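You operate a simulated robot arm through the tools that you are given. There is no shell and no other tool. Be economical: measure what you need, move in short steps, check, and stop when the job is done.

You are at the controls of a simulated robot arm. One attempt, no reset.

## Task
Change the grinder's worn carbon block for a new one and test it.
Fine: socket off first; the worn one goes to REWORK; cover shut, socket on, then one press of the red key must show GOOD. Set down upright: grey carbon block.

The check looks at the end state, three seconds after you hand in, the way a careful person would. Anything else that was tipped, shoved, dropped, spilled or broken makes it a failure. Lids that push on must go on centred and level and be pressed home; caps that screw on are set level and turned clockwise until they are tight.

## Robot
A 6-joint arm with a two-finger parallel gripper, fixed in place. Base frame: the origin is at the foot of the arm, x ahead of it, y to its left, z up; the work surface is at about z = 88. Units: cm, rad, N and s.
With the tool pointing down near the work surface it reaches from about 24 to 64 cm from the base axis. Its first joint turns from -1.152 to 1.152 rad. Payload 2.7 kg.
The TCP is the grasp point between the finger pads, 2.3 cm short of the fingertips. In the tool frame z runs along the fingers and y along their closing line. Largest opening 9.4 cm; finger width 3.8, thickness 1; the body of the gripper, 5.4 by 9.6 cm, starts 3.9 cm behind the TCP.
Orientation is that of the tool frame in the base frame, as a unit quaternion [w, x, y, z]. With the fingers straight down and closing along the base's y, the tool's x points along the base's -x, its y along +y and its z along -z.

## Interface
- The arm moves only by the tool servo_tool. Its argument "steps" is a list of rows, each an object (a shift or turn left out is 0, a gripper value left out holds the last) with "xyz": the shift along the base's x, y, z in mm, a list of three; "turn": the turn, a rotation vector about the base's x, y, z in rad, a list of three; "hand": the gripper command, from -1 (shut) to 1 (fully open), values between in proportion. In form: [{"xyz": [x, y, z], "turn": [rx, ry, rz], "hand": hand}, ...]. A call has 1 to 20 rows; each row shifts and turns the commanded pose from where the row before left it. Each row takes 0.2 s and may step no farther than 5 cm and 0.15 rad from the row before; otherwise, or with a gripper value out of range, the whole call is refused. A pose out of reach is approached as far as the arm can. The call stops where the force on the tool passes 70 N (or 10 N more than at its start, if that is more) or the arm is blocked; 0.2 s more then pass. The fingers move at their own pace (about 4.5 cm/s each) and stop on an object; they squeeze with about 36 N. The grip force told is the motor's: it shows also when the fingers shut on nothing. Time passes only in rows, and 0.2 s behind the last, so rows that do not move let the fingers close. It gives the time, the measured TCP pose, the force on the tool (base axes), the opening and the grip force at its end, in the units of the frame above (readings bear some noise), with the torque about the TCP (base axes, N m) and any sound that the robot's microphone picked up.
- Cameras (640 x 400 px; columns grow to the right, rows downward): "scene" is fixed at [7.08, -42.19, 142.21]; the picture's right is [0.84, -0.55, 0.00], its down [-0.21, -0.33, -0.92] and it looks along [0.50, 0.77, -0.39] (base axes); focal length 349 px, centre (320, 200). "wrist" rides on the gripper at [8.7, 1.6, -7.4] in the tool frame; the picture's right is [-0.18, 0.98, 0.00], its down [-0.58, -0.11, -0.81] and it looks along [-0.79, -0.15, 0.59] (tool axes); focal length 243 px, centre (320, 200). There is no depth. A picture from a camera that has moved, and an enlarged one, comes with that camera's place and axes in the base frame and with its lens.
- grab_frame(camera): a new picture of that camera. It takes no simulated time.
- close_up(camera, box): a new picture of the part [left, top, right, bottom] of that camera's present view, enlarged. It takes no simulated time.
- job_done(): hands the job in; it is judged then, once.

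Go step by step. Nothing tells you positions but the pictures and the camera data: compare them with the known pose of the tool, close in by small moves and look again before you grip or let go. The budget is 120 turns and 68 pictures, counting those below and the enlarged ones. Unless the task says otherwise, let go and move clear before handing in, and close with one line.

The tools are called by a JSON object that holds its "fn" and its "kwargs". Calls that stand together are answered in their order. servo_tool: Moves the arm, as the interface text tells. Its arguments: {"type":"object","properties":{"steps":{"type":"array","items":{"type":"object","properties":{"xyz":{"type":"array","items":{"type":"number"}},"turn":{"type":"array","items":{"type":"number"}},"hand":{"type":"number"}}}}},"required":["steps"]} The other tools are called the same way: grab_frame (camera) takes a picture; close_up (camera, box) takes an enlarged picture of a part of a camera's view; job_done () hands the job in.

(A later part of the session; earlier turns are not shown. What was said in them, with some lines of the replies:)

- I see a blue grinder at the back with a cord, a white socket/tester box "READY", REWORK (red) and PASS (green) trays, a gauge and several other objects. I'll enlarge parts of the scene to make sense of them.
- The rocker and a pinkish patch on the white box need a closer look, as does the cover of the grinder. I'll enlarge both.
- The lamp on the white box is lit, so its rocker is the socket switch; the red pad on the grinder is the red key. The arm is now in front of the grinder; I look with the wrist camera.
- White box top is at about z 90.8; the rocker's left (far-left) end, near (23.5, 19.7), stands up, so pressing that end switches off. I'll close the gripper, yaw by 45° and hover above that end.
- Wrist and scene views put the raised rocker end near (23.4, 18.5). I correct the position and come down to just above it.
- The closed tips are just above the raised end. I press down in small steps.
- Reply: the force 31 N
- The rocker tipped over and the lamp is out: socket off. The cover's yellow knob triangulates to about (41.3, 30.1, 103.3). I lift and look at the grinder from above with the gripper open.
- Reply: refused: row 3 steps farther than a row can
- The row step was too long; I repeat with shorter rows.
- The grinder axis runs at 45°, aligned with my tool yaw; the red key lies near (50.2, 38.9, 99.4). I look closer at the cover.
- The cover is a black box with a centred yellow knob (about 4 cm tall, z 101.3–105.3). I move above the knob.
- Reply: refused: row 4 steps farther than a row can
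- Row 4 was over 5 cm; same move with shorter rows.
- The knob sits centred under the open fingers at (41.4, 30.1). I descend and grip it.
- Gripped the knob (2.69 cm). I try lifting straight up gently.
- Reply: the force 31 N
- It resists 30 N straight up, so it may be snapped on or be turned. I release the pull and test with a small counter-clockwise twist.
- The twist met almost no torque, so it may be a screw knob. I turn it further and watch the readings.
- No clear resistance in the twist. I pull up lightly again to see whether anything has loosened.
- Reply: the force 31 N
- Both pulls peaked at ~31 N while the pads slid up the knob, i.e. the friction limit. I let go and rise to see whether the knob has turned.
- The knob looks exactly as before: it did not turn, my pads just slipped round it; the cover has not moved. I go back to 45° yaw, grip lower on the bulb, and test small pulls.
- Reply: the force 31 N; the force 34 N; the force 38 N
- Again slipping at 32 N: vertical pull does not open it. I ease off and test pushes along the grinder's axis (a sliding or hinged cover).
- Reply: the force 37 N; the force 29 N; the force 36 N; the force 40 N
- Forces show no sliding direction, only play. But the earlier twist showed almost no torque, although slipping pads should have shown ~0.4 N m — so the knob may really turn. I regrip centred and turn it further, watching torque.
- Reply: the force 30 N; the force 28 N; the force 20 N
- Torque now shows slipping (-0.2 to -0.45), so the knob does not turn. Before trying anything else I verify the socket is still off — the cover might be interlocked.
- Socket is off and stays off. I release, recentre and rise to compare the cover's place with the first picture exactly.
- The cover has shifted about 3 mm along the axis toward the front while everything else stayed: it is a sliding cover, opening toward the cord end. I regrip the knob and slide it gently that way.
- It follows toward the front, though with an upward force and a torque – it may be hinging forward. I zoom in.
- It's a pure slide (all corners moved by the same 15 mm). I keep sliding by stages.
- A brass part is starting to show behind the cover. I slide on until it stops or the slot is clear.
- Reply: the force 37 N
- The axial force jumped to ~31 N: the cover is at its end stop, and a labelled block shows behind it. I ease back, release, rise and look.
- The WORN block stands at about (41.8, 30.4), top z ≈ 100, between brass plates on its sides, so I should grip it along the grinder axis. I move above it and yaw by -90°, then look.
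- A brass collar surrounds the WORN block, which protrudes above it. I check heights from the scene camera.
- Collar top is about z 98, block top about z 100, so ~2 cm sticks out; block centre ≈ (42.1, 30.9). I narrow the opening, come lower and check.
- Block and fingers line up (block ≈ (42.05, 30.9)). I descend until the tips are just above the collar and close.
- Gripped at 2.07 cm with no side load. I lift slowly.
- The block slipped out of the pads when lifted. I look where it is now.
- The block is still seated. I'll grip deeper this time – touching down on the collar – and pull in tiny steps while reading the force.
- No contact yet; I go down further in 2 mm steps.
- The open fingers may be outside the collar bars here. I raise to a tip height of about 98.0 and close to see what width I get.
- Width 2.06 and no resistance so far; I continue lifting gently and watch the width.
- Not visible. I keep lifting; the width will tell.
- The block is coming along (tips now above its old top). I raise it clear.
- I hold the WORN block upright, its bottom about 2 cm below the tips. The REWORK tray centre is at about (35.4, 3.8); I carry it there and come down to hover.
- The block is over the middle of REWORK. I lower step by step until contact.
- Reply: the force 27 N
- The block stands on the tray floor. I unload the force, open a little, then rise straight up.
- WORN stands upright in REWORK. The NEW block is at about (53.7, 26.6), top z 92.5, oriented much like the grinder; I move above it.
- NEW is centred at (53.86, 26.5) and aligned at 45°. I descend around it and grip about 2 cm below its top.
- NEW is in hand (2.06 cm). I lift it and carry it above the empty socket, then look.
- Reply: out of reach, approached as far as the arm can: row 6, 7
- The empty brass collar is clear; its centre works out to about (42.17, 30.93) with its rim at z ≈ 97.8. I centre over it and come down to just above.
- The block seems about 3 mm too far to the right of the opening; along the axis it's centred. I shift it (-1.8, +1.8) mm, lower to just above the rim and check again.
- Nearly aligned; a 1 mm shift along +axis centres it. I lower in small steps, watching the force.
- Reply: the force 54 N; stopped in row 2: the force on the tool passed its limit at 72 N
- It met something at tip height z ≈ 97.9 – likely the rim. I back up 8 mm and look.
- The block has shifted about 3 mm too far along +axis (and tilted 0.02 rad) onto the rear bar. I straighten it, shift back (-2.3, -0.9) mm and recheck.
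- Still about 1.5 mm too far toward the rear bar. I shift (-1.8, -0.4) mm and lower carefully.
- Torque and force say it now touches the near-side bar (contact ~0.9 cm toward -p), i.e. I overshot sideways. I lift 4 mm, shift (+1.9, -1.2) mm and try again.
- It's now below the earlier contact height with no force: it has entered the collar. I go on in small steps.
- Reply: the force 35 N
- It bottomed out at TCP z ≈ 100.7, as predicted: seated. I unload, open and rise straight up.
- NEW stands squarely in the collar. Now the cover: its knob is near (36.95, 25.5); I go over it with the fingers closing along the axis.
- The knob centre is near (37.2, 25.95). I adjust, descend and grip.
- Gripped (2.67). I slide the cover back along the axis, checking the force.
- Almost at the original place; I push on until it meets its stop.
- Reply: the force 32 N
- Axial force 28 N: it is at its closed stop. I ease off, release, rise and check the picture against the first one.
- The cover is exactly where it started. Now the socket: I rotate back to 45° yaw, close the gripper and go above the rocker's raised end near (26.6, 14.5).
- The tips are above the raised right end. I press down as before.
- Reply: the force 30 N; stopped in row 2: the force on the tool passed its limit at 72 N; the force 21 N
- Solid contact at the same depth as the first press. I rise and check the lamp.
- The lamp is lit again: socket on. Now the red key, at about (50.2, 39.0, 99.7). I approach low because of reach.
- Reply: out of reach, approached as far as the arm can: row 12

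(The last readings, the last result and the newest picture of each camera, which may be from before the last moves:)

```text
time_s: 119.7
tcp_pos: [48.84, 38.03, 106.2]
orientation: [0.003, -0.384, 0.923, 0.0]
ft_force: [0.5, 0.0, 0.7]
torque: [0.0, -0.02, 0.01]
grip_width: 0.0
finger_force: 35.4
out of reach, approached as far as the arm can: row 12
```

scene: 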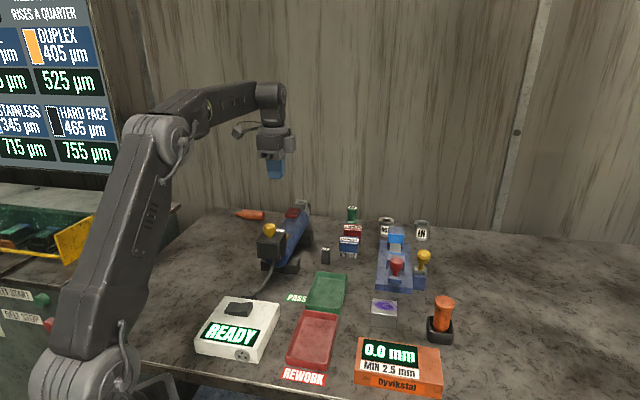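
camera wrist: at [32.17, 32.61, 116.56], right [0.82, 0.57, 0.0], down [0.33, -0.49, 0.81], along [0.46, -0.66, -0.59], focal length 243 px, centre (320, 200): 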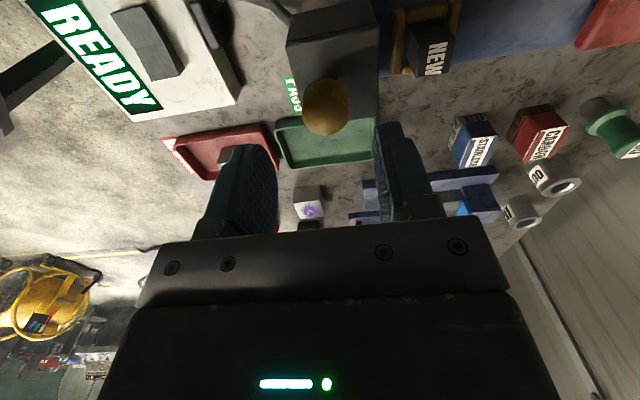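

Reach ends here at this height; lower there is a little more. I go down 2 cm and see.

{"fn": "servo_tool", "kwargs": {"steps": [{"xyz": [0, -3, -10]}, {"xyz": [0, 0, -10]}, {}, {}]}}

{"fn": "close_up", "kwargs": {"camera": "scene", "box": [240, 170, 340, 260]}}

```text
time_s: 120.7
tcp_pos: [48.87, 37.67, 104.17]
orientation: [0.003, -0.384, 0.923, 0.0]
ft_force: [0.4, 1.3, -0.2]
torque: [0.03, -0.01, 0.0]
grip_width: 0.0
finger_force: 35.7
```

```text
4.44 times, centred on (290, 215) of scene
camera zoom: at [7.08, -42.19, 142.21], right [0.84, -0.55, 0.0], down [-0.21, -0.33, -0.92], along [0.5, 0.77, -0.39], focal length 1550 px, centre (453, 133)
```

zoom: 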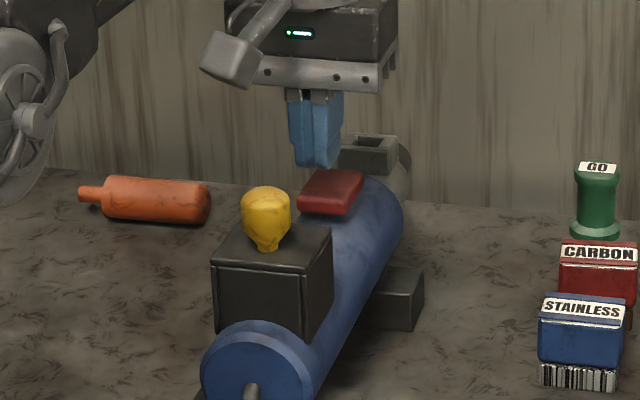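

The tips hover over the front-left of the key. I shift 5 mm in +x and press down once gently.

{"fn": "servo_tool", "kwargs": {"steps": [{"xyz": [5, 0.5, 0]}, {"xyz": [0, 0, -10]}, {}]}}

{"fn": "servo_tool", "kwargs": {"steps": [{"xyz": [0, 0, -5]}, {"xyz": [0, 0, -4]}, {}]}}

```text
time_s: 121.5
tcp_pos: [49.2, 37.77, 102.98]
orientation: [0.003, -0.384, 0.923, 0.0]
ft_force: [0.6, 0.4, -0.4]
torque: [0.01, 0.0, 0.01]
grip_width: 0.0
finger_force: 36.0
```

```text
time_s: 122.3
tcp_pos: [49.31, 37.73, 102.24]
orientation: [0.003, -0.384, 0.923, 0.0]
ft_force: [-0.5, 0.2, 0.5]
torque: [0.02, -0.02, 0.02]
grip_width: 0.0
finger_force: 36.1
```

{"fn": "servo_tool", "kwargs": {"steps": [{"xyz": [0, 0, -2]}, {"xyz": [0, 0, -2]}]}}

{"fn": "servo_tool", "kwargs": {"steps": [{"xyz": [0, 0, -2]}, {"xyz": [0, 0, -1]}]}}

```text
time_s: 122.9
tcp_pos: [49.2, 37.76, 101.92]
orientation: [0.003, -0.385, 0.923, 0.0]
ft_force: [1.0, -0.6, 0.6]
torque: [0.0, -0.02, -0.01]
grip_width: 0.0
finger_force: 36.0
```

```text
time_s: 123.5
tcp_pos: [49.32, 37.8, 101.59]
orientation: [0.003, -0.384, 0.923, 0.0]
ft_force: [-0.6, 0.2, 1.3]
torque: [0.01, 0.01, -0.02]
grip_width: 0.01
finger_force: 35.3
```

Tips are at z ≈ 99.3 and force is just starting; I press on gently.

{"fn": "servo_tool", "kwargs": {"steps": [{"xyz": [0, 0, -2]}]}}

{"fn": "servo_tool", "kwargs": {"steps": [{"xyz": [0, 0, -2]}]}}

{"fn": "servo_tool", "kwargs": {"steps": [{"xyz": [0, 0, -2]}]}}

```text
time_s: 123.9
tcp_pos: [49.31, 37.81, 101.2]
orientation: [0.003, -0.384, 0.923, 0.0]
ft_force: [-0.9, -0.1, 1.4]
torque: [-0.06, 0.0, 0.03]
grip_width: 0.01
finger_force: 35.7
heard: click
```

```text
time_s: 124.3
tcp_pos: [49.23, 37.68, 101.24]
orientation: [0.003, -0.384, 0.923, 0.001]
ft_force: [-2.8, -1.5, 6.0]
torque: [-0.07, 0.08, -0.01]
grip_width: 0.03
finger_force: 35.8
```

```text
time_s: 124.7
tcp_pos: [49.26, 37.7, 101.16]
orientation: [0.006, -0.385, 0.923, 0.001]
ft_force: [-1.3, -3.0, 14.3]
torque: [-0.09, 0.13, 0.01]
grip_width: 0.0
finger_force: 36.3
```

Click heard: the key was pressed once. I rise and look at the display.

{"fn": "servo_tool", "kwargs": {"steps": [{"xyz": [0, 0, 10]}, {"xyz": [0, 0, 30]}, {"xyz": [-20, -20, 20]}, {"xyz": [-25, -25, 30]}, {"xyz": [-25, -25, 30]}, {}, {}, {}]}}

{"fn": "grab_frame", "kwargs": {"camera": "scene"}}

```text
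time_s: 126.5
tcp_pos: [42.42, 30.6, 113.06]
orientation: [0.003, -0.384, 0.923, 0.001]
ft_force: [0.2, -0.7, 0.2]
torque: [-0.02, 0.01, 0.04]
grip_width: 0.0
finger_force: 36.7
```

```text
3 pictures are left
```

scene: 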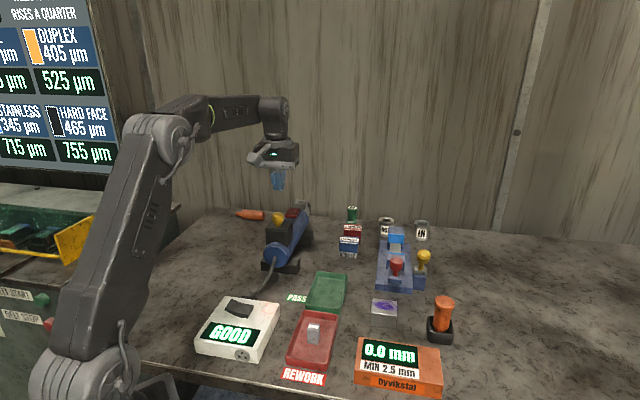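

The display shows GOOD, the WORN block stands upright in REWORK, the cover is shut, the socket is on and the arm is clear. I hand in.

{"fn": "job_done", "kwargs": {}}

```text
The job is handed in.
```

The worn block is swapped for the new one and stands upright in REWORK. The cover is shut, the socket is on, and one press of the red key showed GOOD.
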